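You operate a simulated robot arm through the tools that you are given. There is no shell and no other tool. Be economical: measure what you need, move in short steps, check, and stop when the job is done.

You run a simulated two-armed robot. Do the job below in one go: nothing can be reset, and whatever is moved stays where it is left.

TASK
Fetch the thread spool and set it on the lower middle shelf of the unit. Take the paper roll and put it on the worktop corner. Fetch the drink bottle and stand it on top of the blue yoghurt tub. Put the 15 mm button pot from the door end of the folding table on top of the empty jar and the 25 mm button pot on the worktop corner. Put the red socks in the cotton bag. Put the green peg on the door end of the folding table. Take the yellow peg and put it in the green tub. Open the grey basket, put the flat towel in the inside of the grey basket, then shut the basket. Pull the dryer-side drawer open. The order is free. Set down upright: drink bottle, button pot.

Only the result counts: the job must be done as asked and must still hold three seconds after the hand-in. Knocking over, shifting, dropping, spilling or breaking anything else fails it. Flat cloth is picked up by pressing the open fingertips on it (5 to 10 N) and closing them slowly along it; thin cloth reads only 2 to 8 mm in the jaws.

THE ROBOT
Two 7-joint arms with two-finger parallel grippers on one trunk, on a base that drives. Base frame: it is fixed to the floor where the robot stands at the start and does not move with it; the origin is under the middle of the robot, x ahead of it, y to its left, z up. Lengths are in mm, angles in rad, forces in N, time in s.
The left shoulder is at the start at [60, 143, 826], the right one opposite. With the tool pointing down near the work surface each hand reaches from about 220 to 720 mm from the robot's upright axis, wherever it stands, measured 20 degrees to its own side. Places, roughly: button pot [250, -1250, 1000]; cotton bag [-1400, -1700, 200]; door end of the folding table [500, -1500, 900]; dryer-side drawer [-1800, 1200, 1100]; empty jar [500, -1250, 1000]; flat towel [-2750, -2250, 1000]; green peg (4x3x10 cm) [200, -3200, 900]; green tub (13x15x8 cm) [200, -1800, 900]; grey basket [-3000, -3200, 600]; inside of the grey basket [-3000, -3200, 600]; lower middle shelf of the unit [-1600, 1300, 300]; paper roll (8x8x22 cm) [500, -300, 600]; red socks (8x4x5 cm) [300, -1600, 900]; thread spool (3x3x5 cm) [500, -200, 500]; worktop corner [-3300, 1000, 900]; yellow peg (4x3x10 cm) [200, -3300, 900]. Payload 1.57 kg a hand.
The tool frame of a hand sits at the grasp point between the pads (the TCP): z along the fingers, y along the line on which they close. The tips reach 30 mm beyond it. The gripper opens to 110 mm. The fingers are 24 mm wide and 12 mm thick; the gripper's body (48 by 112 mm) begins 78 mm behind the TCP.
Orientation is that of the tool frame in the base frame, as a unit quaternion [w, x, y, z]. With the fingers straight down and closing along the base's y, the tool's x points along the base's -x, its y along +y and its z along -z.

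THE INTERFACE
- The arms move only by the tool play_rows. It takes "left_plan", "right_plan" or both (then of equal length, played together; a hand with none holds still); each is a list of rows, each an object of numbers (a shift or turn left out is 0, a gripper value left out holds the last): "gripper": the finger opening in m, from 0 to 0.11; "dx", "dy", "dz": the shift along the tool's x, y, z in units of 100 mm (1.0 is 100 mm); "ax", "ay", "az": the turn, a rotation vector about the tool's x, y, z in units of 120 degrees (1.0 is 120 degrees). In form: [{"gripper": .., "dx": .., "dy": .., "dz": .., "ax": .., "ay": .., "az": ..}, ...]. A call has 1 to 20 rows; each row is the pose to reach, as a shift and turn from the pose commanded when the call began, along the tool's axes at that moment. A call with a number of a shift or a turn outside -1 to 1 is refused whole. Rows are played at 5 a second. More than 50 mm and 0.15 rad between two rows, or a gripper value outside its range, and nothing of the call is played. Where a pose cannot be reached the arm comes as near as it can. A force on the tool above 40 N (or 10 N above the force at the start of the call, whichever is more), or a blocked arm, ends the call early, and 0.2 s more pass. Each finger travels about 45 mm/s and halts on what it meets, pressing with about 41 N; the grip force reading is that of the motor and also rises with nothing between the fingers. The clock runs only during rows and for 0.2 s after the last one: add rows that repeat a pose to give the fingers time. It gives the time, the measured TCP pose, the force on the tool (base axes), the opening and the grip force at its end, in the units of the frame above (readings bear some noise), with the torque about the TCP (base axes, N m) and any sound that the robot's microphone picked up.
- Cameras (640 x 400 px; columns grow to the right, rows downward): "scene" is now at [27.7, -47.6, 1431.2]; the picture's right is [-0.62, -0.78, 0.00], its down [-0.63, 0.50, -0.60] and it looks along [0.47, -0.37, -0.80] (base axes); focal length 272 px, centre (320, 200). "left" rides on the left gripper at [70, -16, -141] in its tool frame; the picture's right is [0.23, 0.97, 0.00], its down [-0.85, 0.20, -0.48] and it looks along [-0.47, 0.11, 0.88] (tool axes); focal length 222 px, centre (320, 200). "right" rides on the right gripper at [70, 16, -141] in its tool frame; the picture's right is [-0.23, 0.97, 0.00], its down [-0.86, -0.20, -0.48] and it looks along [-0.47, -0.11, 0.88] (tool axes); focal length 222 px, centre (320, 200). There is no depth. A picture from a camera that has moved, and an enlarged one, comes with that camera's place and axes in the base frame and with its lens.
- grab_frame(camera): a new picture of that camera. No time passes.
- move_column(by): slides the trunk up (or, below 0, down) by that many mm; the arms and the scene camera ride with it, the base frame stays. It gives what a move gives, with no picture.
- roll_base(legs): drives the robot by 1 to 6 legs, each [ahead, left, turn to the left] in mm, mm and rad, along the robot's own axes; the way and the turn of a leg run together, so that a leg with both is an arc; at most 1500 mm and 3.142 rad a leg. The arms and the cameras ride along, it lands a little off, and it stops where it bumps. It gives what a move gives.
- pan_tilt(pan, tilt): turns the head with the scene camera to pan (to the left, within 1.501 rad either way) and tilt (down, from -0.506 to 1.204), counted from straight ahead of the robot. It gives what a move gives.
- zoom(camera, box): a new picture of the part [left, top, right, bottom] of that camera's present view, enlarged. No time passes.
- close_job(): hands the job in; it is judged then, once.

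Work in short steps. Places have to be worked out from the pictures, the camera data and where the tool is seen: move nearer, look again, correct. Check each grasp and each placing, and mend what went wrong. You have 535 turns and 336 pictures in all, those below and enlarged ones among them. Open the grippers and draw the arms clear of the work before you hand the job in, unless the task says otherwise; then end with one line.

The tools are called after "Call:" as name(argument=value, ...) on one line, values as JSON. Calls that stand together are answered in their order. play_rows: Moves the arms, as the interface text tells. Its arguments: {"type":"object","properties":{"left_plan":{"type":"array","items":{"type":"object","properties":{"gripper":{"type":"number"},"dx":{"type":"number"},"dy":{"type":"number"},"dz":{"type":"number"},"ax":{"type":"number"},"ay":{"type":"number"},"az":{"type":"number"}}}},"right_plan":{"type":"array","items":{"type":"object","properties":{"gripper":{"type":"number"},"dx":{"type":"number"},"dy":{"type":"number"},"dz":{"type":"number"},"ax":{"type":"number"},"ay":{"type":"number"},"az":{"type":"number"}}}}},"required":[]} The other tools are called the same way: move_column (by) slides the trunk up or down; roll_base (legs) drives the base; pan_tilt (pan, tilt) turns the head that bears the scene camera; grab_frame (camera) takes a picture; zoom (camera, box) takes an enlarged picture of a part of a camera's view; close_job () hands the job in.

At the start:

```text
clock: 0.0
left_ee_pos: [514.9, -65.7, 810.8]
left_orientation: [0.0, -0.001, 1.0, 0.001]
left_ft_force: [1.1, -0.2, 0.1]
left_moment: [0.03, -0.02, 0.03]
left_opening: 109.9
left_grip_force: 0.0
right_ee_pos: [403.7, -484.5, 899.1]
right_orientation: [0.0, -0.001, 1.0, -0.001]
right_ft_force: [-0.5, 0.0, 0.0]
right_moment: [-0.04, -0.04, 0.0]
right_opening: 110.2
right_grip_force: 0.0
trunk travel left (down, up): [-425.0, 165.0]
robot x, y, heading: [-0.5, 3.2, 0.005]
head pan, tilt: [-0.674, 0.929]
```

scene: 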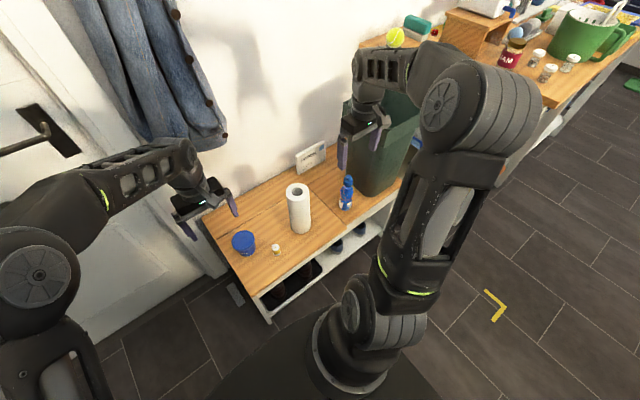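
right: 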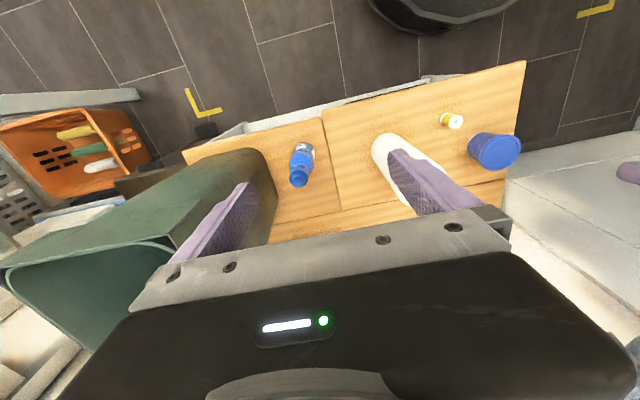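
left: 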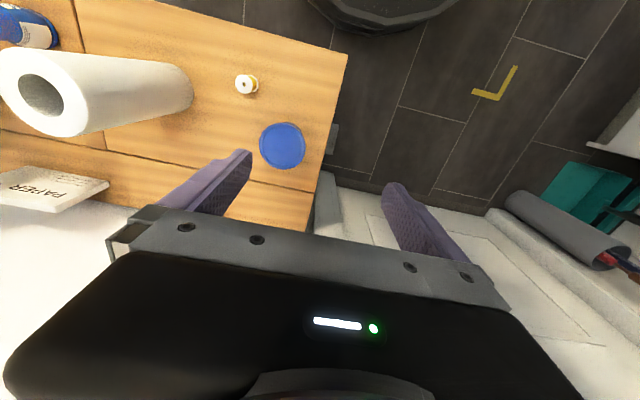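

I'll look closer at the bench items first.

Call:
zoom(camera="scene", box=[200, 130, 400, 290])

Call:
zoom(camera="right", box=[240, 80, 560, 240])

```text
2.50 times, centred on (300, 210) of scene
camera zoom: at [27.7, -47.6, 1431.2], right [-0.62, -0.78, 0.0], down [-0.63, 0.5, -0.6], along [0.47, -0.37, -0.8], focal length 679 px, centre (370, 175)
```

zoom: 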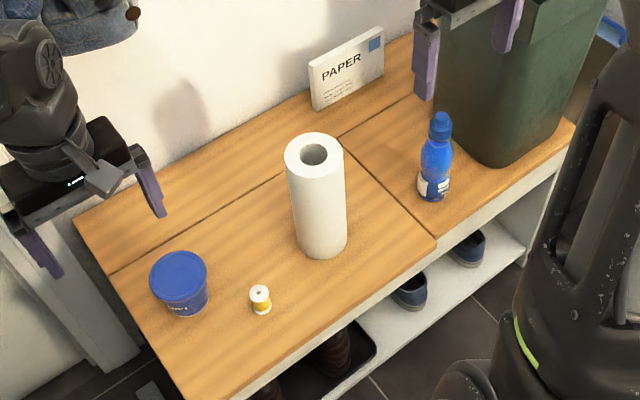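

```text
2.00 times, centred on (400, 160) of right
camera zoom: at [335.0, -467.8, 1041.3], right [0.23, 0.97, 0.0], down [0.86, -0.2, 0.48], along [0.47, -0.11, -0.88], focal length 444 px, centre (160, 280)
```

zoom: 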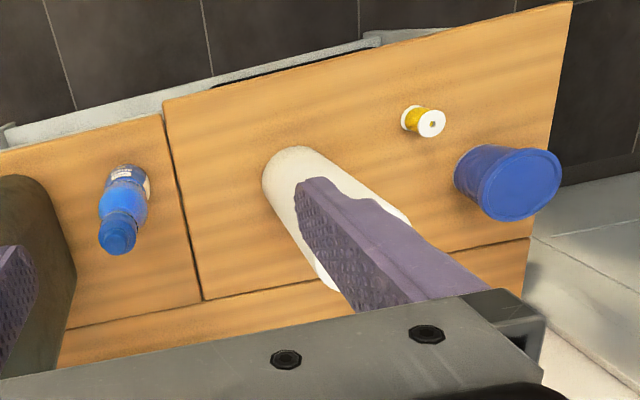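

The bottle is near [488,-545], about 150 tall, next to the green bin. Let me look around with the head before I move.

Call:
pan_tilt(pan=-0.4, tilt=0.7)

Call:
grab_frame(camera="scene")

Call:
pan_tilt(pan=-1.4, tilt=0.6)

Call:
grab_frame(camera="scene")

Call:
pan_tilt(pan=1.4, tilt=0.5)

Call:
grab_frame(camera="scene")

```text
clock: 0.8
left_ee_pos: [514.4, -66.2, 810.5]
left_orientation: [0.0, 0.0, 1.0, 0.0]
left_ft_force: [-0.7, -1.0, 0.9]
left_moment: [-0.01, 0.04, 0.04]
left_opening: 110.1
left_grip_force: 0.1
right_ee_pos: [404.8, -483.3, 898.8]
right_orientation: [0.0, 0.0, 1.0, 0.0]
right_ft_force: [-0.7, -0.4, 0.7]
right_moment: [0.03, -0.01, 0.01]
right_opening: 109.8
right_grip_force: 0.0
trunk travel left (down, up): [-425.0, 165.0]
robot x, y, heading: [3.0, 0.6, -0.0]
head pan, tilt: [-0.4, 0.7]
```

```text
330 pictures are left
camera scene: at [48.2, -34.6, 1449.4], right [-0.39, -0.92, 0.0], down [-0.59, 0.25, -0.76], along [0.7, -0.3, -0.64], focal length 272 px, centre (320, 200)
```

scene: 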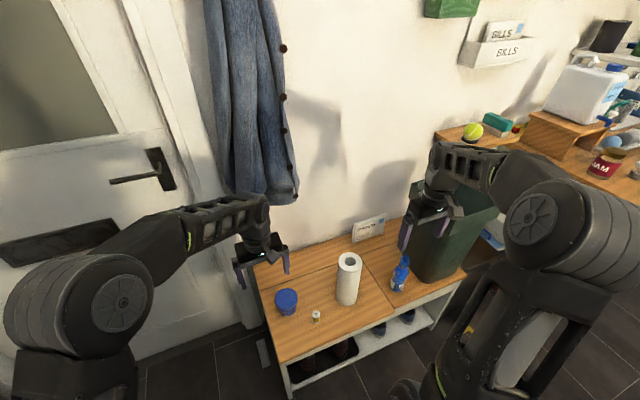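

```text
clock: 2.0
left_ee_pos: [513.1, -65.8, 811.7]
left_orientation: [0.0, 0.0, 1.0, 0.001]
left_ft_force: [0.3, 0.2, -0.6]
left_moment: [-0.01, -0.01, -0.01]
left_opening: 110.2
left_grip_force: 0.1
right_ee_pos: [405.5, -483.6, 900.0]
right_orientation: [0.0, 0.0, 1.0, 0.0]
right_ft_force: [0.4, -0.3, -0.5]
right_moment: [-0.01, 0.02, 0.0]
right_opening: 109.9
right_grip_force: 0.0
trunk travel left (down, up): [-425.0, 165.0]
robot x, y, heading: [0.4, -3.8, 0.003]
head pan, tilt: [-1.4, 0.6]
```

```text
329 pictures are left
camera scene: at [-14.9, -88.6, 1458.1], right [-0.99, -0.17, 0.0], down [-0.1, 0.56, -0.82], along [0.14, -0.81, -0.57], focal length 272 px, centre (320, 200)
```

scene: 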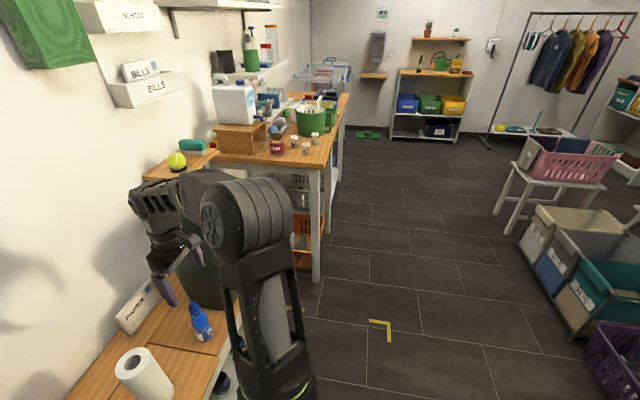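

```text
clock: 4.5
left_ee_pos: [513.2, -64.7, 811.0]
left_orientation: [0.001, 0.0, 1.0, 0.0]
left_ft_force: [-0.1, 0.5, -0.4]
left_moment: [0.01, 0.02, -0.01]
left_opening: 110.0
left_grip_force: 0.0
right_ee_pos: [404.4, -483.0, 900.3]
right_orientation: [-0.001, 0.0, 1.0, 0.0]
right_ft_force: [-0.9, 0.1, 0.9]
right_moment: [-0.03, 0.02, 0.04]
right_opening: 110.1
right_grip_force: 0.0
trunk travel left (down, up): [-425.0, 165.0]
robot x, y, heading: [-0.1, 3.3, -0.002]
head pan, tilt: [1.4, 0.499]
```

```text
328 pictures are left
camera scene: at [-14.5, 88.1, 1467.2], right [0.99, -0.17, 0.0], down [-0.08, -0.47, -0.88], along [0.15, 0.87, -0.48], focal length 272 px, centre (320, 200)
```

scene: 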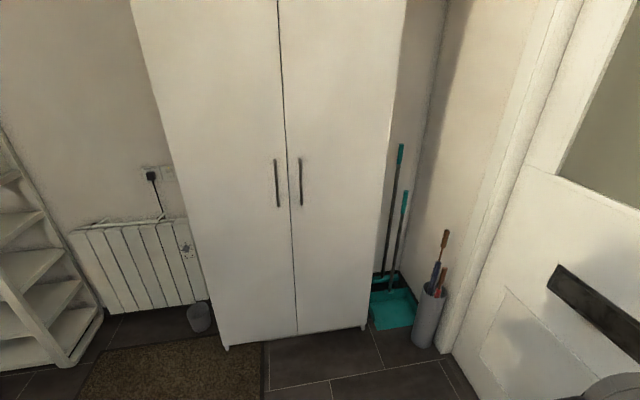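

I'll turn the right hand so the fingers close along x (away from the bin) and hover over the bottle.

Call:
play_rows(right_plan=[{"az": 0.068, "dx": -0.076, "dy": -0.056}, {"az": 0.136, "dx": -0.15, "dy": -0.11}, {"az": 0.205, "dx": -0.23, "dy": -0.17}, {"az": 0.273, "dx": -0.3, "dy": -0.22}, {"az": 0.341, "dx": -0.38, "dy": -0.28}, {"az": 0.409, "dx": -0.46, "dy": -0.34}, {"az": 0.477, "dx": -0.53, "dy": -0.39}, {"az": 0.545, "dx": -0.61, "dy": -0.45}, {"az": 0.614, "dx": -0.69, "dy": -0.5}, {"az": 0.682, "dx": -0.76, "dy": -0.56}, {"az": 0.75, "dx": -0.84, "dy": -0.62}, {"az": 0.75, "dx": -0.84, "dy": -0.62}])

Call:
pan_tilt(pan=-0.674, tilt=0.9)

Call:
grab_frame(camera="right")

Call:
grab_frame(camera="scene")

```text
clock: 7.1
left_ee_pos: [513.4, -64.2, 811.5]
left_orientation: [-0.001, 0.0, 1.0, 0.0]
left_ft_force: [-0.3, 0.2, 0.4]
left_moment: [-0.01, 0.03, -0.02]
left_opening: 110.2
left_grip_force: 0.1
right_ee_pos: [488.0, -546.0, 899.7]
right_orientation: [0.0, 0.708, 0.706, 0.0]
right_ft_force: [0.9, 0.1, 0.4]
right_moment: [-0.01, 0.04, -0.02]
right_opening: 110.2
right_grip_force: 0.1
trunk travel left (down, up): [-425.0, 165.0]
robot x, y, heading: [2.0, 0.4, -0.003]
head pan, tilt: [1.4, 0.499]
```

```text
clock: 9.1
left_ee_pos: [514.7, -65.2, 810.4]
left_orientation: [-0.001, 0.0, 1.0, -0.001]
left_ft_force: [-0.3, 0.0, 0.0]
left_moment: [-0.01, 0.0, -0.01]
left_opening: 110.1
left_grip_force: 0.2
right_ee_pos: [489.6, -546.1, 899.8]
right_orientation: [0.0, 0.707, 0.707, 0.0]
right_ft_force: [-0.4, 0.3, -0.5]
right_moment: [-0.03, 0.03, 0.01]
right_opening: 110.2
right_grip_force: 0.1
trunk travel left (down, up): [-425.0, 165.0]
robot x, y, heading: [1.9, 1.0, 0.004]
head pan, tilt: [-0.674, 0.901]
```

```text
327 pictures are left
camera right: at [504.7, -476.2, 1041.5], right [0.97, -0.23, 0.0], down [-0.2, -0.86, 0.48], along [-0.11, -0.47, -0.88], focal length 222 px, centre (320, 200)
```

right: 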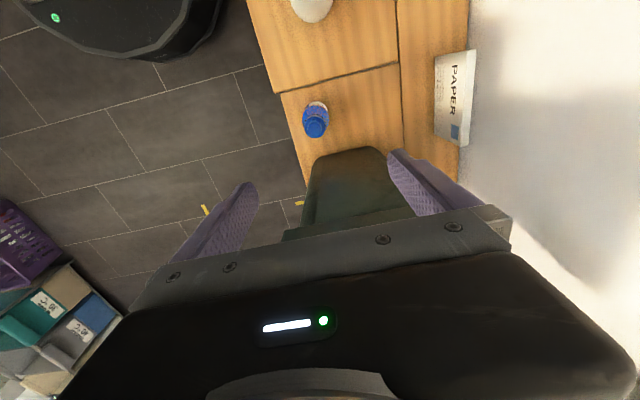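

```text
326 pictures are left
camera scene: at [29.0, -48.6, 1433.3], right [-0.62, -0.78, 0.0], down [-0.61, 0.49, -0.62], along [0.49, -0.39, -0.78], focal length 272 px, centre (320, 200)
```

scene: 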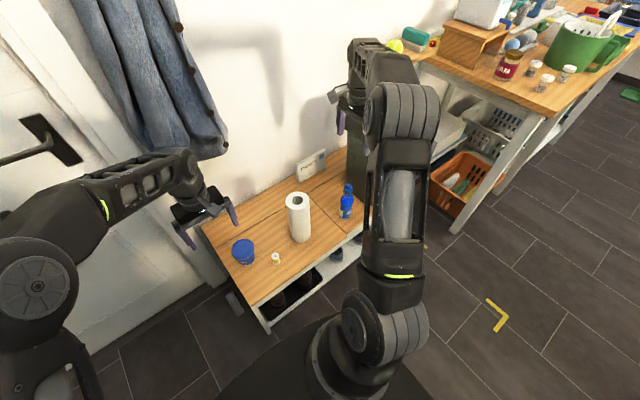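

Bottle cap at about [480,-543]. Descend in steps.

Call:
play_rows(right_plan=[{"dx": 0.03, "dy": -0.05, "dz": 0.4}, {"dx": 0.03, "dy": -0.09, "dz": 0.8}, {"dx": 0.03, "dy": -0.09, "dz": 1.0}])

Call:
play_rows(right_plan=[{"dz": 0.4}, {"dz": 0.7}, {"dz": 0.7}])

Call:
grab_frame(camera="right")

Call:
grab_frame(camera="scene")

```text
clock: 9.9
left_ee_pos: [514.3, -65.2, 810.0]
left_orientation: [0.0, 0.001, 1.0, -0.001]
left_ft_force: [-0.4, 0.6, 0.0]
left_moment: [0.02, 0.01, -0.03]
left_opening: 110.1
left_grip_force: 0.1
right_ee_pos: [479.8, -542.3, 799.9]
right_orientation: [0.0, 0.707, 0.707, 0.0]
right_ft_force: [-0.3, 0.8, 0.1]
right_moment: [0.01, 0.01, -0.04]
right_opening: 110.1
right_grip_force: 0.1
trunk travel left (down, up): [-425.0, 165.0]
robot x, y, heading: [-0.1, -2.0, 0.0]
head pan, tilt: [-0.674, 0.901]
```

```text
clock: 10.7
left_ee_pos: [513.4, -65.2, 810.7]
left_orientation: [0.0, -0.001, 1.0, 0.0]
left_ft_force: [0.3, -0.5, -0.2]
left_moment: [0.03, -0.02, -0.01]
left_opening: 109.9
left_grip_force: 0.1
right_ee_pos: [480.5, -542.3, 729.6]
right_orientation: [0.001, 0.707, 0.707, -0.001]
right_ft_force: [-0.9, -0.3, 0.6]
right_moment: [-0.02, -0.01, 0.0]
right_opening: 110.0
right_grip_force: 0.0
trunk travel left (down, up): [-425.0, 165.0]
robot x, y, heading: [-2.2, 0.2, 0.003]
head pan, tilt: [-0.674, 0.901]
```

```text
325 pictures are left
camera right: at [495.5, -473.2, 871.2], right [0.97, -0.23, 0.0], down [-0.2, -0.85, 0.48], along [-0.11, -0.47, -0.88], focal length 222 px, centre (320, 200)
```

right: 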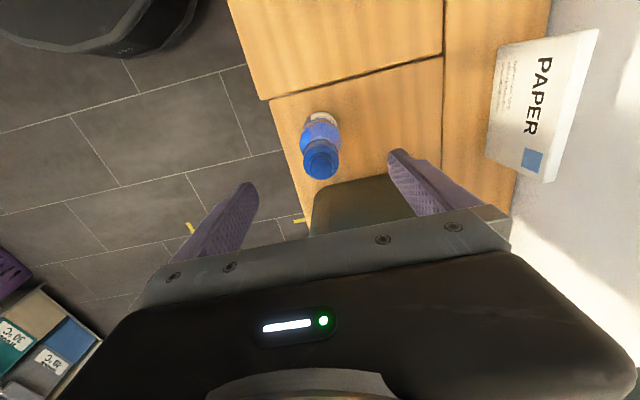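

```text
324 pictures are left
camera scene: at [28.9, -48.6, 1433.3], right [-0.62, -0.78, 0.0], down [-0.61, 0.49, -0.62], along [0.49, -0.39, -0.78], focal length 272 px, centre (320, 200)
```

scene: 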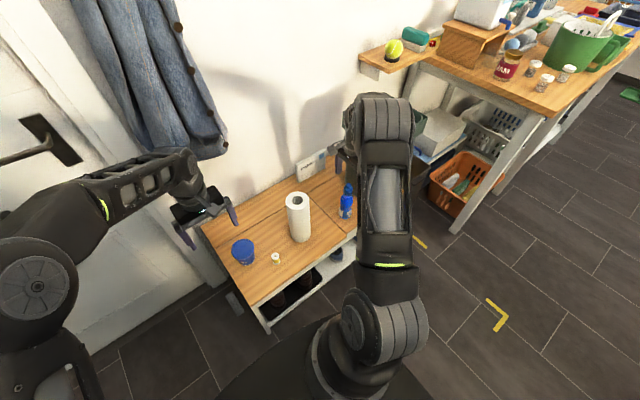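

Cap centred between fingers at [480,-542]. Descend to z≈630 and close.

Call:
play_rows(right_plan=[{"dz": 0.4}, {"dz": 0.8}, {"dz": 0.98}, {"dz": 0.98}])

Call:
play_rows(right_plan=[{"gripper": 0.08}, {"gripper": 0.06}, {"gripper": 0.04}, {"gripper": 0.02}, {"gripper": 0.01}, {"gripper": 0.01}, {"gripper": 0.01}, {"gripper": 0.01}])

Call:
grab_frame(camera="right")

```text
clock: 11.7
left_ee_pos: [513.4, -66.1, 810.2]
left_orientation: [-0.001, -0.001, 1.0, 0.0]
left_ft_force: [0.5, -0.1, 0.3]
left_moment: [-0.03, -0.04, -0.04]
left_opening: 110.0
left_grip_force: 0.0
right_ee_pos: [478.9, -543.4, 631.0]
right_orientation: [0.0, 0.707, 0.707, 0.0]
right_ft_force: [0.7, -0.1, -0.1]
right_moment: [0.03, -0.02, -0.01]
right_opening: 110.3
right_grip_force: 0.1
trunk travel left (down, up): [-425.0, 165.0]
robot x, y, heading: [-3.1, 1.5, 0.002]
head pan, tilt: [-0.674, 0.901]
```

```text
clock: 13.5
left_ee_pos: [512.8, -64.4, 810.9]
left_orientation: [0.0, 0.0, 1.0, 0.0]
left_ft_force: [0.0, -0.5, -0.3]
left_moment: [0.02, -0.01, 0.0]
left_opening: 110.1
left_grip_force: 0.0
right_ee_pos: [477.9, -542.3, 632.9]
right_orientation: [0.0, 0.706, 0.708, -0.001]
right_ft_force: [2.3, -1.3, 2.7]
right_moment: [-0.02, -0.17, 0.02]
right_opening: 51.3
right_grip_force: 41.2
trunk travel left (down, up): [-425.0, 165.0]
robot x, y, heading: [-4.5, -0.4, -0.0]
head pan, tilt: [-0.674, 0.901]
```

```text
323 pictures are left
camera right: at [495.1, -473.2, 773.8], right [0.97, -0.23, 0.0], down [-0.2, -0.85, 0.48], along [-0.11, -0.47, -0.88], focal length 222 px, centre (320, 200)
```

right: 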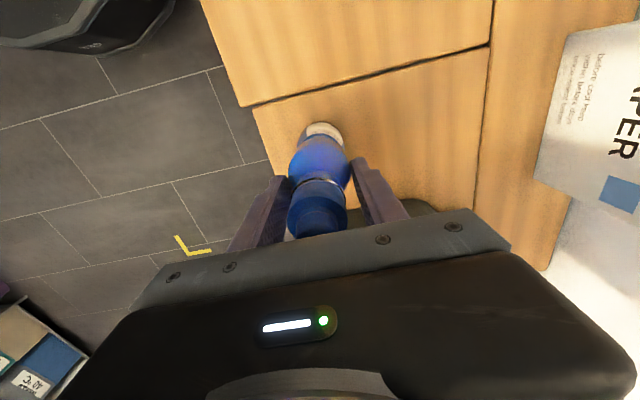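

Gripped at 51 mm on the body. Lift and check.

Call:
play_rows(right_plan=[{"dz": -0.1}, {"dz": -0.3}, {"dz": -0.6}, {"dz": -0.9}, {"dz": -1.0}])

Call:
grab_frame(camera="right")

Call:
grab_frame(camera="left")

```text
clock: 14.7
left_ee_pos: [514.9, -65.1, 809.6]
left_orientation: [0.0, -0.001, 1.0, 0.0]
left_ft_force: [-0.2, 0.5, 0.1]
left_moment: [0.01, -0.01, -0.03]
left_opening: 110.0
left_grip_force: 0.1
right_ee_pos: [478.5, -542.3, 730.7]
right_orientation: [0.0, 0.707, 0.707, 0.0]
right_ft_force: [-0.1, -0.1, -3.1]
right_moment: [0.0, 0.01, 0.02]
right_opening: 51.1
right_grip_force: 41.5
trunk travel left (down, up): [-425.0, 165.0]
robot x, y, heading: [0.8, 1.4, 0.006]
head pan, tilt: [-0.674, 0.901]
```

```text
322 pictures are left
camera right: at [496.1, -473.1, 872.9], right [0.97, -0.23, 0.0], down [-0.2, -0.86, 0.48], along [-0.11, -0.47, -0.88], focal length 222 px, centre (320, 200)
```

right: 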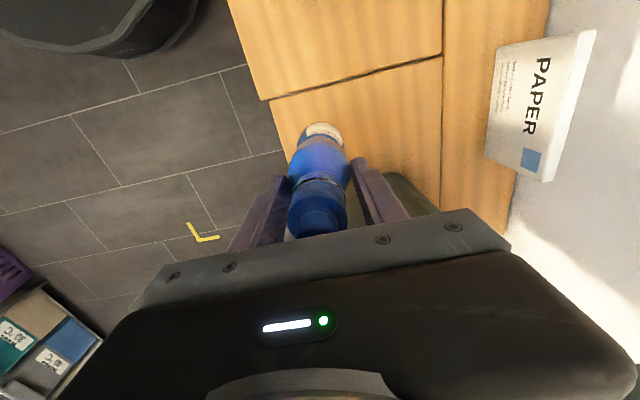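

```text
321 pictures are left
camera left: at [444.5, -82.2, 952.3], right [-0.23, 0.97, 0.0], down [0.86, 0.2, 0.48], along [0.47, 0.11, -0.88], focal length 222 px, centre (320, 200)
```

left: 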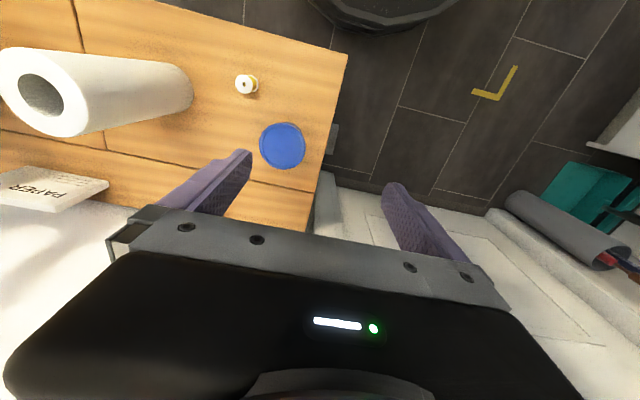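

Holding (≈0.3 kg). Tub top estimated at [559,-121,571]. I'll move the left hand aside and lift the bottle high to clear the paper roll.

Call:
play_rows(right_plan=[{"dz": -0.4}, {"dz": -0.8}, {"dz": -1.0}, {"dz": -1.0}], left_plan=[{"dy": 0.4}, {"dy": 0.8}, {"dy": 1.0}, {"dy": 1.0}])

Call:
play_rows(right_plan=[{"dz": -0.4}, {"dz": -0.8}, {"dz": -0.8}, {"dz": -0.8}], left_plan=[{"dy": 0.4}, {"dy": 0.8, "dx": 0.3}, {"dy": 1.0, "dx": 0.6}, {"dy": 1.0, "dx": 0.6}])

Call:
play_rows(right_plan=[{"dx": 0.4}, {"dx": 0.8}, {"dx": 1.0, "dy": 0.2}, {"dx": 1.0, "dy": 0.2}])

Call:
play_rows(right_plan=[{"dx": 0.4}, {"dx": 0.8}, {"dx": 1.0, "dy": 0.2}, {"dx": 1.0, "dy": 0.2}])

Call:
play_rows(right_plan=[{"dx": 0.4}, {"dx": 0.8}, {"dx": 1.0, "dy": 0.2}, {"dx": 1.0, "dy": 0.2}])

Call:
play_rows(right_plan=[{"dx": 0.4}, {"dx": 0.8}, {"dx": 1.0, "dy": 0.18}, {"dx": 1.0, "dy": 0.18}])

Call:
grab_frame(camera="right")

Call:
grab_frame(camera="scene")

```text
clock: 15.7
left_ee_pos: [514.0, 35.4, 811.0]
left_orientation: [0.0, 0.0, 1.0, 0.0]
left_ft_force: [0.6, 0.0, 0.0]
left_moment: [0.04, 0.01, -0.02]
left_opening: 109.9
left_grip_force: 0.2
right_ee_pos: [479.0, -542.2, 832.0]
right_orientation: [0.001, 0.707, 0.707, 0.0]
right_ft_force: [-0.5, 0.2, -2.4]
right_moment: [-0.03, 0.02, 0.01]
right_opening: 51.0
right_grip_force: 41.0
trunk travel left (down, up): [-425.0, 165.0]
robot x, y, heading: [-0.3, -0.2, -0.003]
head pan, tilt: [-0.674, 0.901]
```

```text
clock: 16.7
left_ee_pos: [454.1, 134.6, 809.8]
left_orientation: [0.0, 0.0, 1.0, 0.0]
left_ft_force: [-0.5, 0.0, 0.3]
left_moment: [0.01, 0.06, 0.02]
left_opening: 110.1
left_grip_force: 0.0
right_ee_pos: [480.5, -544.3, 911.2]
right_orientation: [0.001, 0.707, 0.707, 0.0]
right_ft_force: [-0.4, 0.3, -2.1]
right_moment: [-0.01, 0.0, 0.01]
right_opening: 51.2
right_grip_force: 41.0
trunk travel left (down, up): [-425.0, 165.0]
robot x, y, heading: [2.6, 1.6, -0.001]
head pan, tilt: [-0.674, 0.901]
```

```text
clock: 17.7
left_ee_pos: [453.8, 133.8, 810.8]
left_orientation: [0.0, -0.001, 1.0, 0.0]
left_ft_force: [-0.2, 0.0, -1.2]
left_moment: [-0.01, 0.01, 0.01]
left_opening: 109.8
left_grip_force: 0.0
right_ee_pos: [498.7, -441.6, 912.6]
right_orientation: [0.0, 0.707, 0.708, -0.001]
right_ft_force: [-1.1, -0.2, -3.4]
right_moment: [-0.02, -0.04, 0.0]
right_opening: 50.9
right_grip_force: 41.1
trunk travel left (down, up): [-425.0, 165.0]
robot x, y, heading: [2.5, 0.0, -0.004]
head pan, tilt: [-0.674, 0.901]
```

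```text
clock: 18.7
left_ee_pos: [455.1, 134.8, 811.2]
left_orientation: [-0.001, 0.001, 1.0, -0.001]
left_ft_force: [0.1, -0.4, 0.1]
left_moment: [0.0, -0.02, -0.02]
left_opening: 110.0
left_grip_force: 0.0
right_ee_pos: [519.5, -342.0, 913.5]
right_orientation: [0.0, 0.708, 0.706, -0.001]
right_ft_force: [-0.2, -0.1, -3.5]
right_moment: [0.0, -0.01, 0.0]
right_opening: 50.9
right_grip_force: 41.2
trunk travel left (down, up): [-425.0, 165.0]
robot x, y, heading: [4.1, -3.4, 0.002]
head pan, tilt: [-0.674, 0.901]
```

```text
clock: 19.7
left_ee_pos: [454.1, 135.1, 810.5]
left_orientation: [0.0, 0.0, 1.0, 0.0]
left_ft_force: [0.7, 0.8, 0.6]
left_moment: [-0.03, -0.02, 0.02]
left_opening: 109.8
left_grip_force: 0.1
right_ee_pos: [538.3, -243.8, 911.8]
right_orientation: [-0.001, 0.707, 0.707, 0.001]
right_ft_force: [0.6, -0.3, -2.5]
right_moment: [0.01, 0.01, -0.05]
right_opening: 50.7
right_grip_force: 41.2
trunk travel left (down, up): [-425.0, 165.0]
robot x, y, heading: [-1.3, 0.2, -0.003]
head pan, tilt: [-0.674, 0.901]
```

```text
clock: 20.7
left_ee_pos: [455.9, 134.0, 811.0]
left_orientation: [0.0, 0.0, 1.0, 0.0]
left_ft_force: [0.5, 0.5, -0.9]
left_moment: [0.04, 0.02, -0.01]
left_opening: 109.9
left_grip_force: 0.0
right_ee_pos: [557.5, -143.5, 911.9]
right_orientation: [0.0, 0.707, 0.708, 0.0]
right_ft_force: [0.1, -0.8, -2.0]
right_moment: [-0.01, -0.02, -0.01]
right_opening: 50.9
right_grip_force: 40.6
trunk travel left (down, up): [-425.0, 165.0]
robot x, y, heading: [0.6, 1.2, 0.0]
head pan, tilt: [-0.674, 0.901]
```

```text
320 pictures are left
camera right: at [574.0, -74.0, 1053.0], right [0.97, -0.23, 0.0], down [-0.2, -0.86, 0.48], along [-0.11, -0.47, -0.88], focal length 222 px, centre (320, 200)
```

right: 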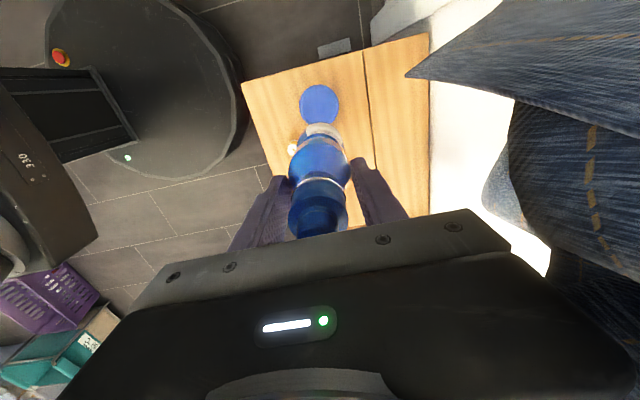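

```text
319 pictures are left
camera scene: at [29.1, -48.6, 1433.3], right [-0.62, -0.78, 0.0], down [-0.61, 0.49, -0.62], along [0.49, -0.39, -0.78], focal length 272 px, centre (320, 200)
```

scene: 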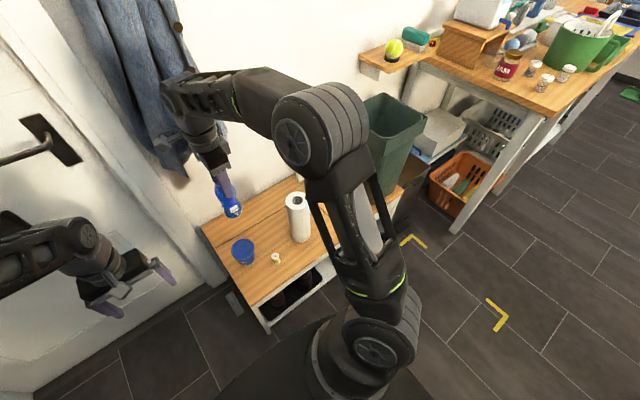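

Tub at [560,-119]. Centre over it and lower.

Call:
play_rows(right_plan=[{"dx": 0.24, "dy": 0.025, "dz": 0.3}, {"dx": 0.24, "dy": 0.025, "dz": 0.7}, {"dx": 0.24, "dy": 0.025, "dz": 1.0}, {"dx": 0.24, "dy": 0.025, "dz": 1.0}])

Call:
play_rows(right_plan=[{"dz": 0.3}, {"dz": 0.6}, {"dz": 0.8}, {"dz": 0.8}])

Call:
grab_frame(camera="right")

Call:
zoom(camera="scene", box=[160, 160, 320, 260])

Call:
grab_frame(camera="left")

```text
clock: 21.7
left_ee_pos: [454.8, 134.9, 810.1]
left_orientation: [0.001, 0.0, 1.0, 0.0]
left_ft_force: [-0.2, 0.9, 0.1]
left_moment: [0.0, -0.01, 0.02]
left_opening: 109.9
left_grip_force: 0.1
right_ee_pos: [559.2, -118.8, 810.1]
right_orientation: [0.0, 0.707, 0.708, 0.0]
right_ft_force: [0.1, -0.2, -1.6]
right_moment: [-0.01, 0.0, -0.01]
right_opening: 51.1
right_grip_force: 41.4
trunk travel left (down, up): [-425.0, 165.0]
robot x, y, heading: [0.6, 1.3, -0.0]
head pan, tilt: [-0.674, 0.901]
```

```text
clock: 22.7
left_ee_pos: [454.2, 135.3, 809.9]
left_orientation: [0.0, 0.001, 1.0, 0.0]
left_ft_force: [-0.3, -0.1, -0.2]
left_moment: [-0.02, -0.01, 0.01]
left_opening: 110.0
left_grip_force: 0.1
right_ee_pos: [558.1, -119.8, 731.5]
right_orientation: [0.0, 0.707, 0.707, 0.0]
right_ft_force: [0.4, 0.4, -2.3]
right_moment: [0.0, 0.0, -0.03]
right_opening: 50.6
right_grip_force: 41.3
trunk travel left (down, up): [-425.0, 165.0]
robot x, y, heading: [5.1, -0.4, -0.0]
head pan, tilt: [-0.674, 0.901]
```

```text
318 pictures are left
camera right: at [575.4, -49.6, 873.1], right [0.97, -0.23, 0.0], down [-0.2, -0.86, 0.48], along [-0.11, -0.47, -0.88], focal length 222 px, centre (320, 200)
```

right: 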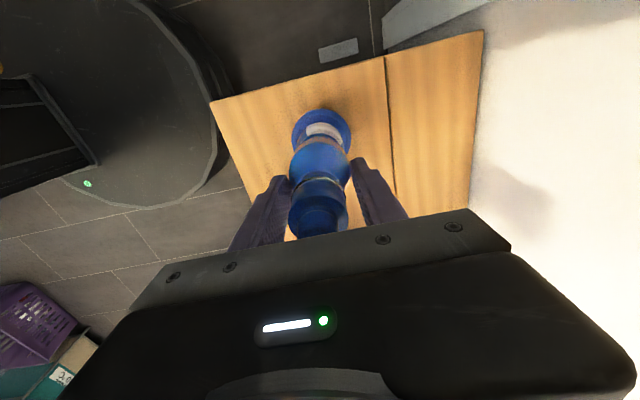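

```text
4.00 times, centred on (240, 210) of scene
camera zoom: at [29.2, -48.5, 1433.3], right [-0.62, -0.78, 0.0], down [-0.61, 0.49, -0.62], along [0.49, -0.39, -0.78], focal length 1087 px, centre (640, 160)
```

zoom: 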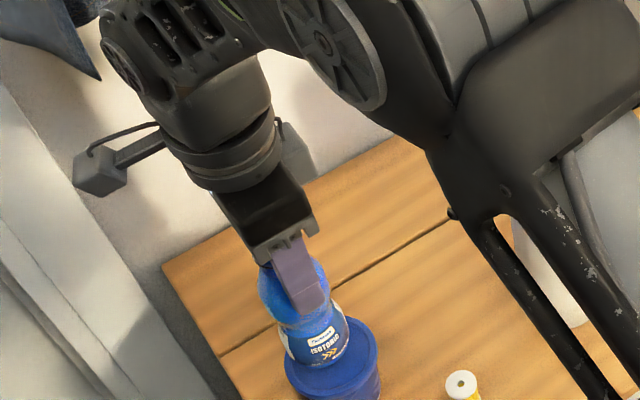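

```text
316 pictures are left
camera left: at [384.7, 118.0, 952.0], right [-0.23, 0.97, 0.0], down [0.86, 0.2, 0.48], along [0.47, 0.11, -0.88], focal length 222 px, centre (320, 200)
```

left: 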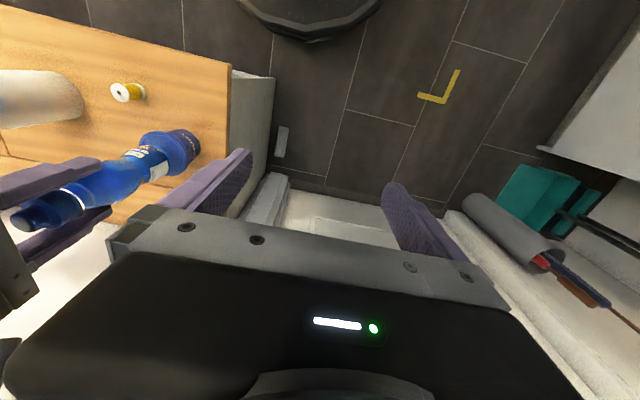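

Aligned. Lower slowly to near contact.

Call:
play_rows(right_plan=[{"dz": 0.06}, {"dz": 0.12}, {"dz": 0.18}, {"dz": 0.21}, {"dz": 0.24}, {"dz": 0.24}])

Call:
grab_frame(camera="left")

```text
clock: 24.1
left_ee_pos: [454.2, 134.8, 810.5]
left_orientation: [0.0, 0.0, 1.0, 0.0]
left_ft_force: [0.0, -0.3, 0.3]
left_moment: [-0.02, 0.01, 0.0]
left_opening: 109.9
left_grip_force: 0.1
right_ee_pos: [559.4, -119.2, 708.3]
right_orientation: [0.0, 0.708, 0.707, -0.001]
right_ft_force: [0.3, -0.5, 3.2]
right_moment: [-0.21, 0.03, -0.01]
right_opening: 50.8
right_grip_force: 40.6
trunk travel left (down, up): [-425.0, 165.0]
robot x, y, heading: [-4.6, -0.4, -0.007]
head pan, tilt: [-0.674, 0.901]
```

```text
315 pictures are left
camera left: at [384.4, 118.0, 952.2], right [-0.23, 0.97, 0.0], down [0.85, 0.2, 0.48], along [0.47, 0.11, -0.88], focal length 222 px, centre (320, 200)
```

left: 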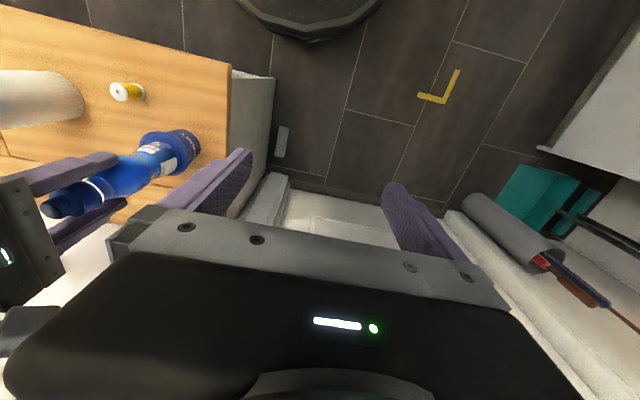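

Contact has been felt. Let me check the position on the lid before I release.

Call:
zoom(camera="right", box=[260, 80, 380, 180])

Call:
zoom(camera="scene", box=[200, 200, 300, 270])

```text
4.00 times, centred on (320, 130) of right
camera zoom: at [576.1, -49.3, 850.0], right [0.97, -0.23, 0.0], down [-0.2, -0.86, 0.48], along [-0.11, -0.47, -0.88], focal length 888 px, centre (320, 480)
```

zoom: 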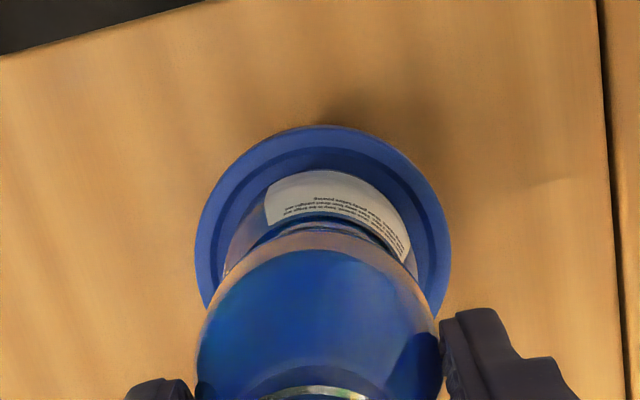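

```text
5.71 times, centred on (250, 235) of scene
camera zoom: at [28.6, -48.4, 1433.4], right [-0.62, -0.78, 0.0], down [-0.61, 0.49, -0.62], along [0.49, -0.39, -0.78], focal length 1553 px, centre (720, 0)
```

zoom: 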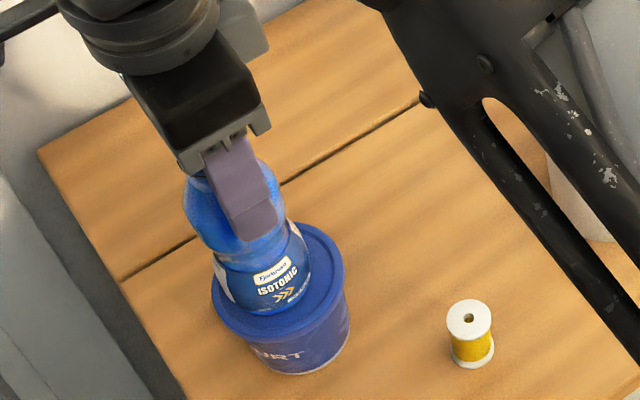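

Bottle sits within the lid. Open gently and back away upward.

Call:
play_rows(right_plan=[{"gripper": 0.055}, {"gripper": 0.06}, {"gripper": 0.07}, {"gripper": 0.09}, {"gripper": 0.11}, {"gripper": 0.11}])

Call:
play_rows(right_plan=[{"dz": -0.1}, {"dz": -0.3}, {"dz": -0.6}, {"dz": -1.0}, {"dz": -1.0}])

Call:
play_rows(right_plan=[{"dz": -0.4}, {"dz": -0.8}, {"dz": -1.0}, {"dz": -1.0}])

Call:
zoom(camera="scene", box=[180, 150, 380, 290])

Call:
grab_frame(camera="left")

```text
clock: 25.5
left_ee_pos: [454.4, 134.5, 810.6]
left_orientation: [-0.001, 0.001, 1.0, 0.0]
left_ft_force: [0.1, 0.0, -0.5]
left_moment: [-0.01, -0.01, 0.04]
left_opening: 110.0
left_grip_force: 0.0
right_ee_pos: [559.6, -119.6, 708.3]
right_orientation: [0.0, 0.707, 0.707, 0.0]
right_ft_force: [0.9, 0.2, 0.0]
right_moment: [0.0, 0.01, 0.02]
right_opening: 109.9
right_grip_force: 0.1
trunk travel left (down, up): [-425.0, 165.0]
robot x, y, heading: [1.6, 1.7, -0.002]
head pan, tilt: [-0.674, 0.901]
```

```text
clock: 26.7
left_ee_pos: [454.7, 134.8, 810.6]
left_orientation: [0.0, 0.0, 1.0, 0.0]
left_ft_force: [-0.1, 0.4, 0.2]
left_moment: [0.03, 0.01, 0.03]
left_opening: 110.1
left_grip_force: 0.1
right_ee_pos: [560.1, -120.1, 808.1]
right_orientation: [0.0, 0.707, 0.707, 0.001]
right_ft_force: [-0.6, -0.5, 0.7]
right_moment: [0.03, -0.04, -0.04]
right_opening: 110.1
right_grip_force: 0.1
trunk travel left (down, up): [-425.0, 165.0]
robot x, y, heading: [0.8, 1.8, -0.001]
head pan, tilt: [-0.674, 0.901]
```

```text
clock: 27.7
left_ee_pos: [454.1, 134.5, 809.9]
left_orientation: [-0.001, 0.0, 1.0, 0.0]
left_ft_force: [0.4, 0.6, -0.6]
left_moment: [0.03, -0.01, -0.03]
left_opening: 110.1
left_grip_force: 0.2
right_ee_pos: [559.3, -119.0, 906.8]
right_orientation: [-0.001, 0.707, 0.707, -0.001]
right_ft_force: [-6.9, -0.8, -11.8]
right_moment: [0.11, 0.13, -0.05]
right_opening: 103.5
right_grip_force: 0.0
trunk travel left (down, up): [-425.0, 165.0]
robot x, y, heading: [-1.4, 2.0, 0.003]
head pan, tilt: [-0.674, 0.901]
```

```text
2.86 times, centred on (280, 220) of scene
camera zoom: at [29.0, -48.8, 1433.2], right [-0.62, -0.78, 0.0], down [-0.61, 0.49, -0.62], along [0.49, -0.39, -0.78], focal length 776 px, centre (434, 143)
```

zoom: 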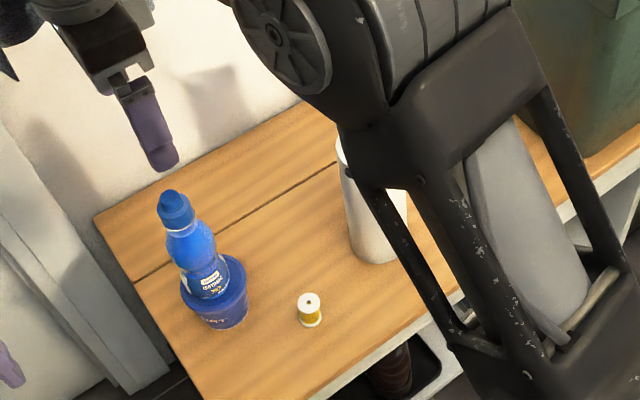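

```text
311 pictures are left
camera left: at [384.6, 117.8, 951.9], right [-0.23, 0.97, 0.0], down [0.86, 0.2, 0.48], along [0.47, 0.11, -0.88], focal length 222 px, centre (320, 200)
```

left: 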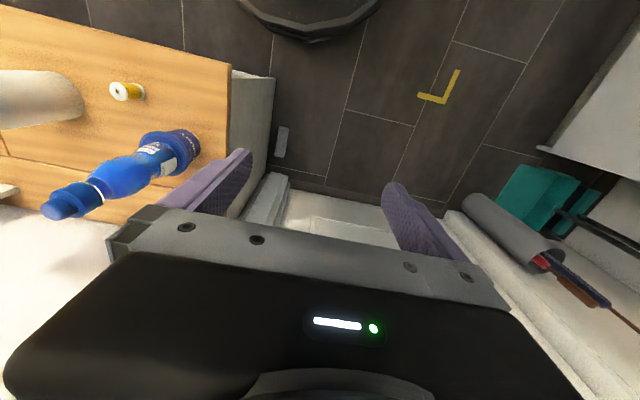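

Bottle stands on the tub, but the right hand's outer finger touches the hanging jacket. Back down a bit and retreat along -x.

Call:
play_rows(right_plan=[{"dz": 0.15, "dy": -0.05}, {"dz": 0.3, "dy": -0.2}, {"dz": 0.3, "dy": -0.5}, {"dz": 0.3, "dy": -0.8}, {"dz": 0.3, "dy": -0.8}])

Call:
grab_frame(camera="right")

Call:
pan_tilt(pan=-0.4, tilt=0.7)

Call:
grab_frame(camera="scene")

```text
clock: 28.9
left_ee_pos: [453.9, 134.3, 810.8]
left_orientation: [0.001, 0.0, 1.0, -0.001]
left_ft_force: [0.1, -0.2, -0.6]
left_moment: [0.01, 0.01, 0.02]
left_opening: 110.0
left_grip_force: 0.0
right_ee_pos: [479.7, -118.9, 877.4]
right_orientation: [0.001, 0.707, 0.707, 0.0]
right_ft_force: [-0.3, -0.6, 0.0]
right_moment: [-0.03, -0.03, 0.02]
right_opening: 109.9
right_grip_force: 0.2
trunk travel left (down, up): [-425.0, 165.0]
robot x, y, heading: [-5.5, -1.5, -0.0]
head pan, tilt: [-0.674, 0.901]
```

```text
310 pictures are left
camera right: at [496.8, -49.5, 1018.8], right [0.97, -0.23, 0.0], down [-0.2, -0.86, 0.48], along [-0.11, -0.47, -0.88], focal length 222 px, centre (320, 200)
```

right: 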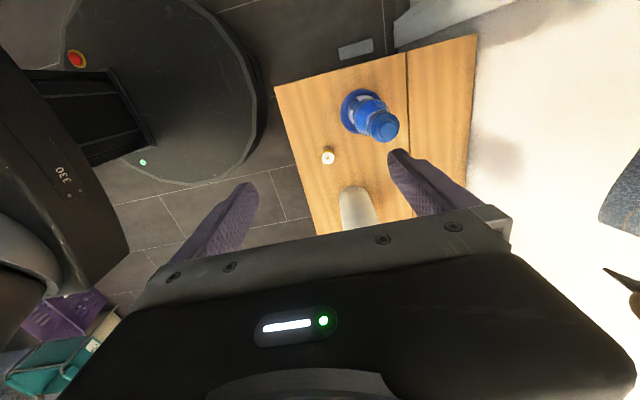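

```text
clock: 29.7
left_ee_pos: [454.1, 133.8, 810.6]
left_orientation: [0.001, 0.0, 1.0, 0.0]
left_ft_force: [0.1, -1.0, -0.5]
left_moment: [-0.03, 0.0, -0.02]
left_opening: 109.9
left_grip_force: 0.1
right_ee_pos: [479.2, -118.2, 877.1]
right_orientation: [0.001, 0.707, 0.708, 0.0]
right_ft_force: [0.5, 0.4, 0.7]
right_moment: [-0.04, 0.0, -0.03]
right_opening: 110.1
right_grip_force: 0.1
trunk travel left (down, up): [-425.0, 165.0]
robot x, y, heading: [-0.1, -0.1, 0.0]
head pan, tilt: [-0.4, 0.7]
```

```text
309 pictures are left
camera scene: at [48.1, -34.5, 1449.4], right [-0.39, -0.92, 0.0], down [-0.59, 0.25, -0.76], along [0.7, -0.3, -0.64], focal length 272 px, centre (320, 200)
```

scene: 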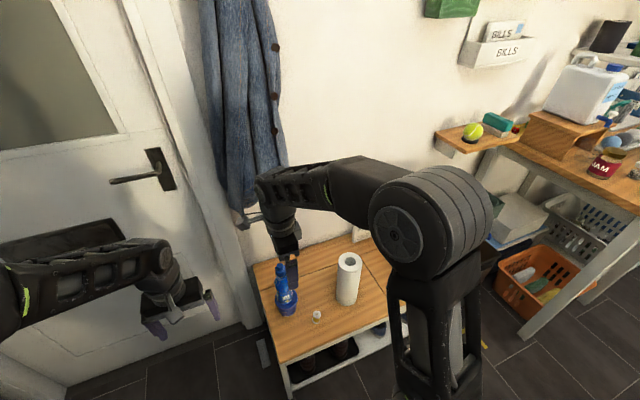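

Jacket hangs back. Now hover right hand over the paper roll near [515,-336].

Call:
play_rows(right_plan=[{"dx": -0.4}, {"dx": -0.8}, {"dx": -1.0}, {"dx": -1.0}])

Call:
play_rows(right_plan=[{"dx": -0.4, "dy": 0.15}, {"dx": -0.8, "dy": 0.3}, {"dx": -1.0, "dy": 0.35}, {"dx": -1.0, "dy": 0.35}])

Call:
grab_frame(camera="right")

```text
clock: 30.7
left_ee_pos: [453.7, 134.6, 810.3]
left_orientation: [0.001, 0.0, 1.0, 0.0]
left_ft_force: [-0.4, -0.4, 0.1]
left_moment: [0.0, -0.01, 0.01]
left_opening: 110.1
left_grip_force: 0.0
right_ee_pos: [480.3, -218.9, 877.9]
right_orientation: [-0.001, 0.707, 0.707, 0.0]
right_ft_force: [0.5, 0.0, 0.2]
right_moment: [-0.05, 0.0, 0.0]
right_opening: 110.0
right_grip_force: 0.0
trunk travel left (down, up): [-425.0, 165.0]
robot x, y, heading: [-0.2, -1.0, -0.001]
head pan, tilt: [-0.4, 0.7]
```

```text
clock: 31.7
left_ee_pos: [454.1, 134.9, 810.7]
left_orientation: [-0.001, 0.0, 1.0, 0.0]
left_ft_force: [-0.5, 0.1, -0.3]
left_moment: [-0.01, 0.03, 0.02]
left_opening: 109.9
left_grip_force: 0.1
right_ee_pos: [515.4, -318.8, 877.7]
right_orientation: [0.0, 0.707, 0.707, 0.0]
right_ft_force: [0.2, 0.3, -0.1]
right_moment: [0.0, -0.01, -0.02]
right_opening: 110.1
right_grip_force: 0.0
trunk travel left (down, up): [-425.0, 165.0]
robot x, y, heading: [2.1, -1.7, -0.004]
head pan, tilt: [-0.4, 0.7]
```

```text
308 pictures are left
camera right: at [531.9, -249.8, 1019.6], right [0.97, -0.23, 0.0], down [-0.2, -0.86, 0.48], along [-0.11, -0.47, -0.88], focal length 222 px, centre (320, 200)
```

right: 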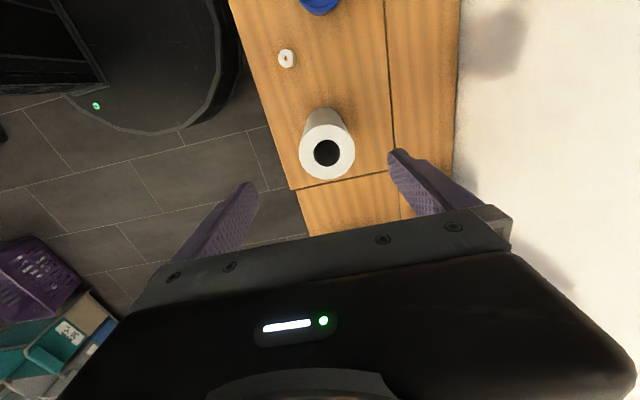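

Roll top at [520,-338]. Descend around it and grip.

Call:
play_rows(right_plan=[{"dx": -0.19, "dy": 0.05, "dz": 0.3}, {"dx": -0.19, "dy": 0.05, "dz": 0.7}, {"dx": -0.19, "dy": 0.05, "dz": 1.0}, {"dx": -0.19, "dy": 0.05, "dz": 1.0}])

Call:
grab_frame(camera="right")

```text
clock: 32.7
left_ee_pos: [454.4, 134.2, 810.4]
left_orientation: [0.0, 0.0, 1.0, 0.0]
left_ft_force: [-0.1, -0.1, -0.6]
left_moment: [0.04, -0.03, 0.02]
left_opening: 109.9
left_grip_force: 0.0
right_ee_pos: [519.0, -338.4, 775.7]
right_orientation: [0.0, 0.706, 0.708, 0.0]
right_ft_force: [0.4, -0.4, -0.8]
right_moment: [0.0, 0.02, 0.05]
right_opening: 110.2
right_grip_force: 0.0
trunk travel left (down, up): [-425.0, 165.0]
robot x, y, heading: [-1.6, -0.7, 0.003]
head pan, tilt: [-0.4, 0.7]
```

```text
307 pictures are left
camera right: at [536.3, -269.0, 918.7], right [0.97, -0.23, 0.0], down [-0.2, -0.86, 0.48], along [-0.11, -0.47, -0.88], focal length 222 px, centre (320, 200)
```

right: 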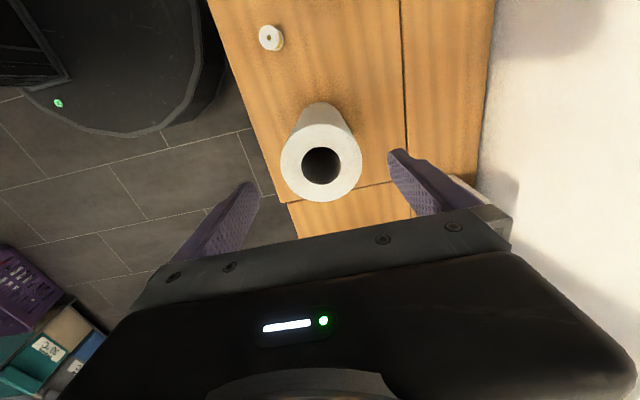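

Centred. Descend to 690 and close.

Call:
play_rows(right_plan=[{"dx": 0.02, "dz": 0.3}, {"dx": 0.02, "dz": 0.6}, {"dx": 0.02, "dz": 0.85}, {"dx": 0.02, "dz": 0.85}])

Call:
play_rows(right_plan=[{"gripper": 0.09}, {"gripper": 0.08}, {"gripper": 0.07}, {"gripper": 0.06}, {"gripper": 0.06}, {"gripper": 0.06}])

Call:
play_rows(right_plan=[{"dz": -0.1}, {"dz": -0.3}, {"dz": -0.6}, {"dz": -1.0}, {"dz": -1.0}])

Call:
grab_frame(camera="right")

```text
clock: 33.7
left_ee_pos: [453.9, 134.8, 811.7]
left_orientation: [0.0, 0.0, 1.0, 0.0]
left_ft_force: [0.0, 0.0, 0.1]
left_moment: [0.0, -0.04, 0.0]
left_opening: 110.0
left_grip_force: 0.1
right_ee_pos: [520.1, -335.3, 692.4]
right_orientation: [0.0, 0.708, 0.707, 0.0]
right_ft_force: [-0.7, -0.1, -0.3]
right_moment: [0.01, 0.0, -0.02]
right_opening: 109.8
right_grip_force: 0.0
trunk travel left (down, up): [-425.0, 165.0]
robot x, y, heading: [2.2, 2.3, -0.002]
head pan, tilt: [-0.4, 0.7]
```

```text
clock: 35.1
left_ee_pos: [454.4, 135.2, 810.7]
left_orientation: [0.0, 0.0, 1.0, 0.0]
left_ft_force: [0.4, -0.5, -0.2]
left_moment: [0.03, -0.01, 0.0]
left_opening: 110.2
left_grip_force: 0.0
right_ee_pos: [519.8, -335.8, 693.2]
right_orientation: [0.0, 0.706, 0.708, 0.0]
right_ft_force: [-0.1, 0.2, 0.4]
right_moment: [-0.01, -0.06, 0.0]
right_opening: 77.3
right_grip_force: 40.9
trunk travel left (down, up): [-425.0, 165.0]
robot x, y, heading: [-3.7, -1.1, -0.001]
head pan, tilt: [-0.4, 0.7]
```

```text
clock: 36.3
left_ee_pos: [453.9, 135.4, 810.3]
left_orientation: [0.0, 0.0, 1.0, -0.001]
left_ft_force: [-0.4, 0.4, -0.3]
left_moment: [0.01, 0.0, 0.0]
left_opening: 110.1
left_grip_force: 0.0
right_ee_pos: [520.6, -336.0, 794.0]
right_orientation: [-0.001, 0.707, 0.707, 0.001]
right_ft_force: [-0.1, 0.7, -0.4]
right_moment: [-0.01, 0.02, -0.02]
right_opening: 77.3
right_grip_force: 40.7
trunk travel left (down, up): [-425.0, 165.0]
robot x, y, heading: [-1.1, 0.9, 0.008]
head pan, tilt: [-0.4, 0.7]
```

```text
306 pictures are left
camera right: at [536.7, -266.7, 935.3], right [0.97, -0.23, 0.0], down [-0.2, -0.86, 0.48], along [-0.11, -0.47, -0.88], focal length 222 px, centre (320, 200)
```

right: 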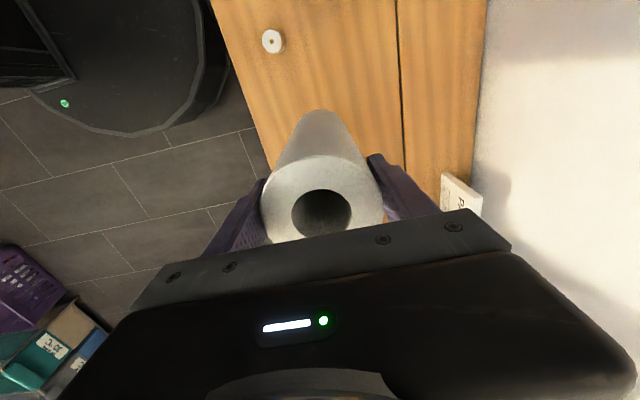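

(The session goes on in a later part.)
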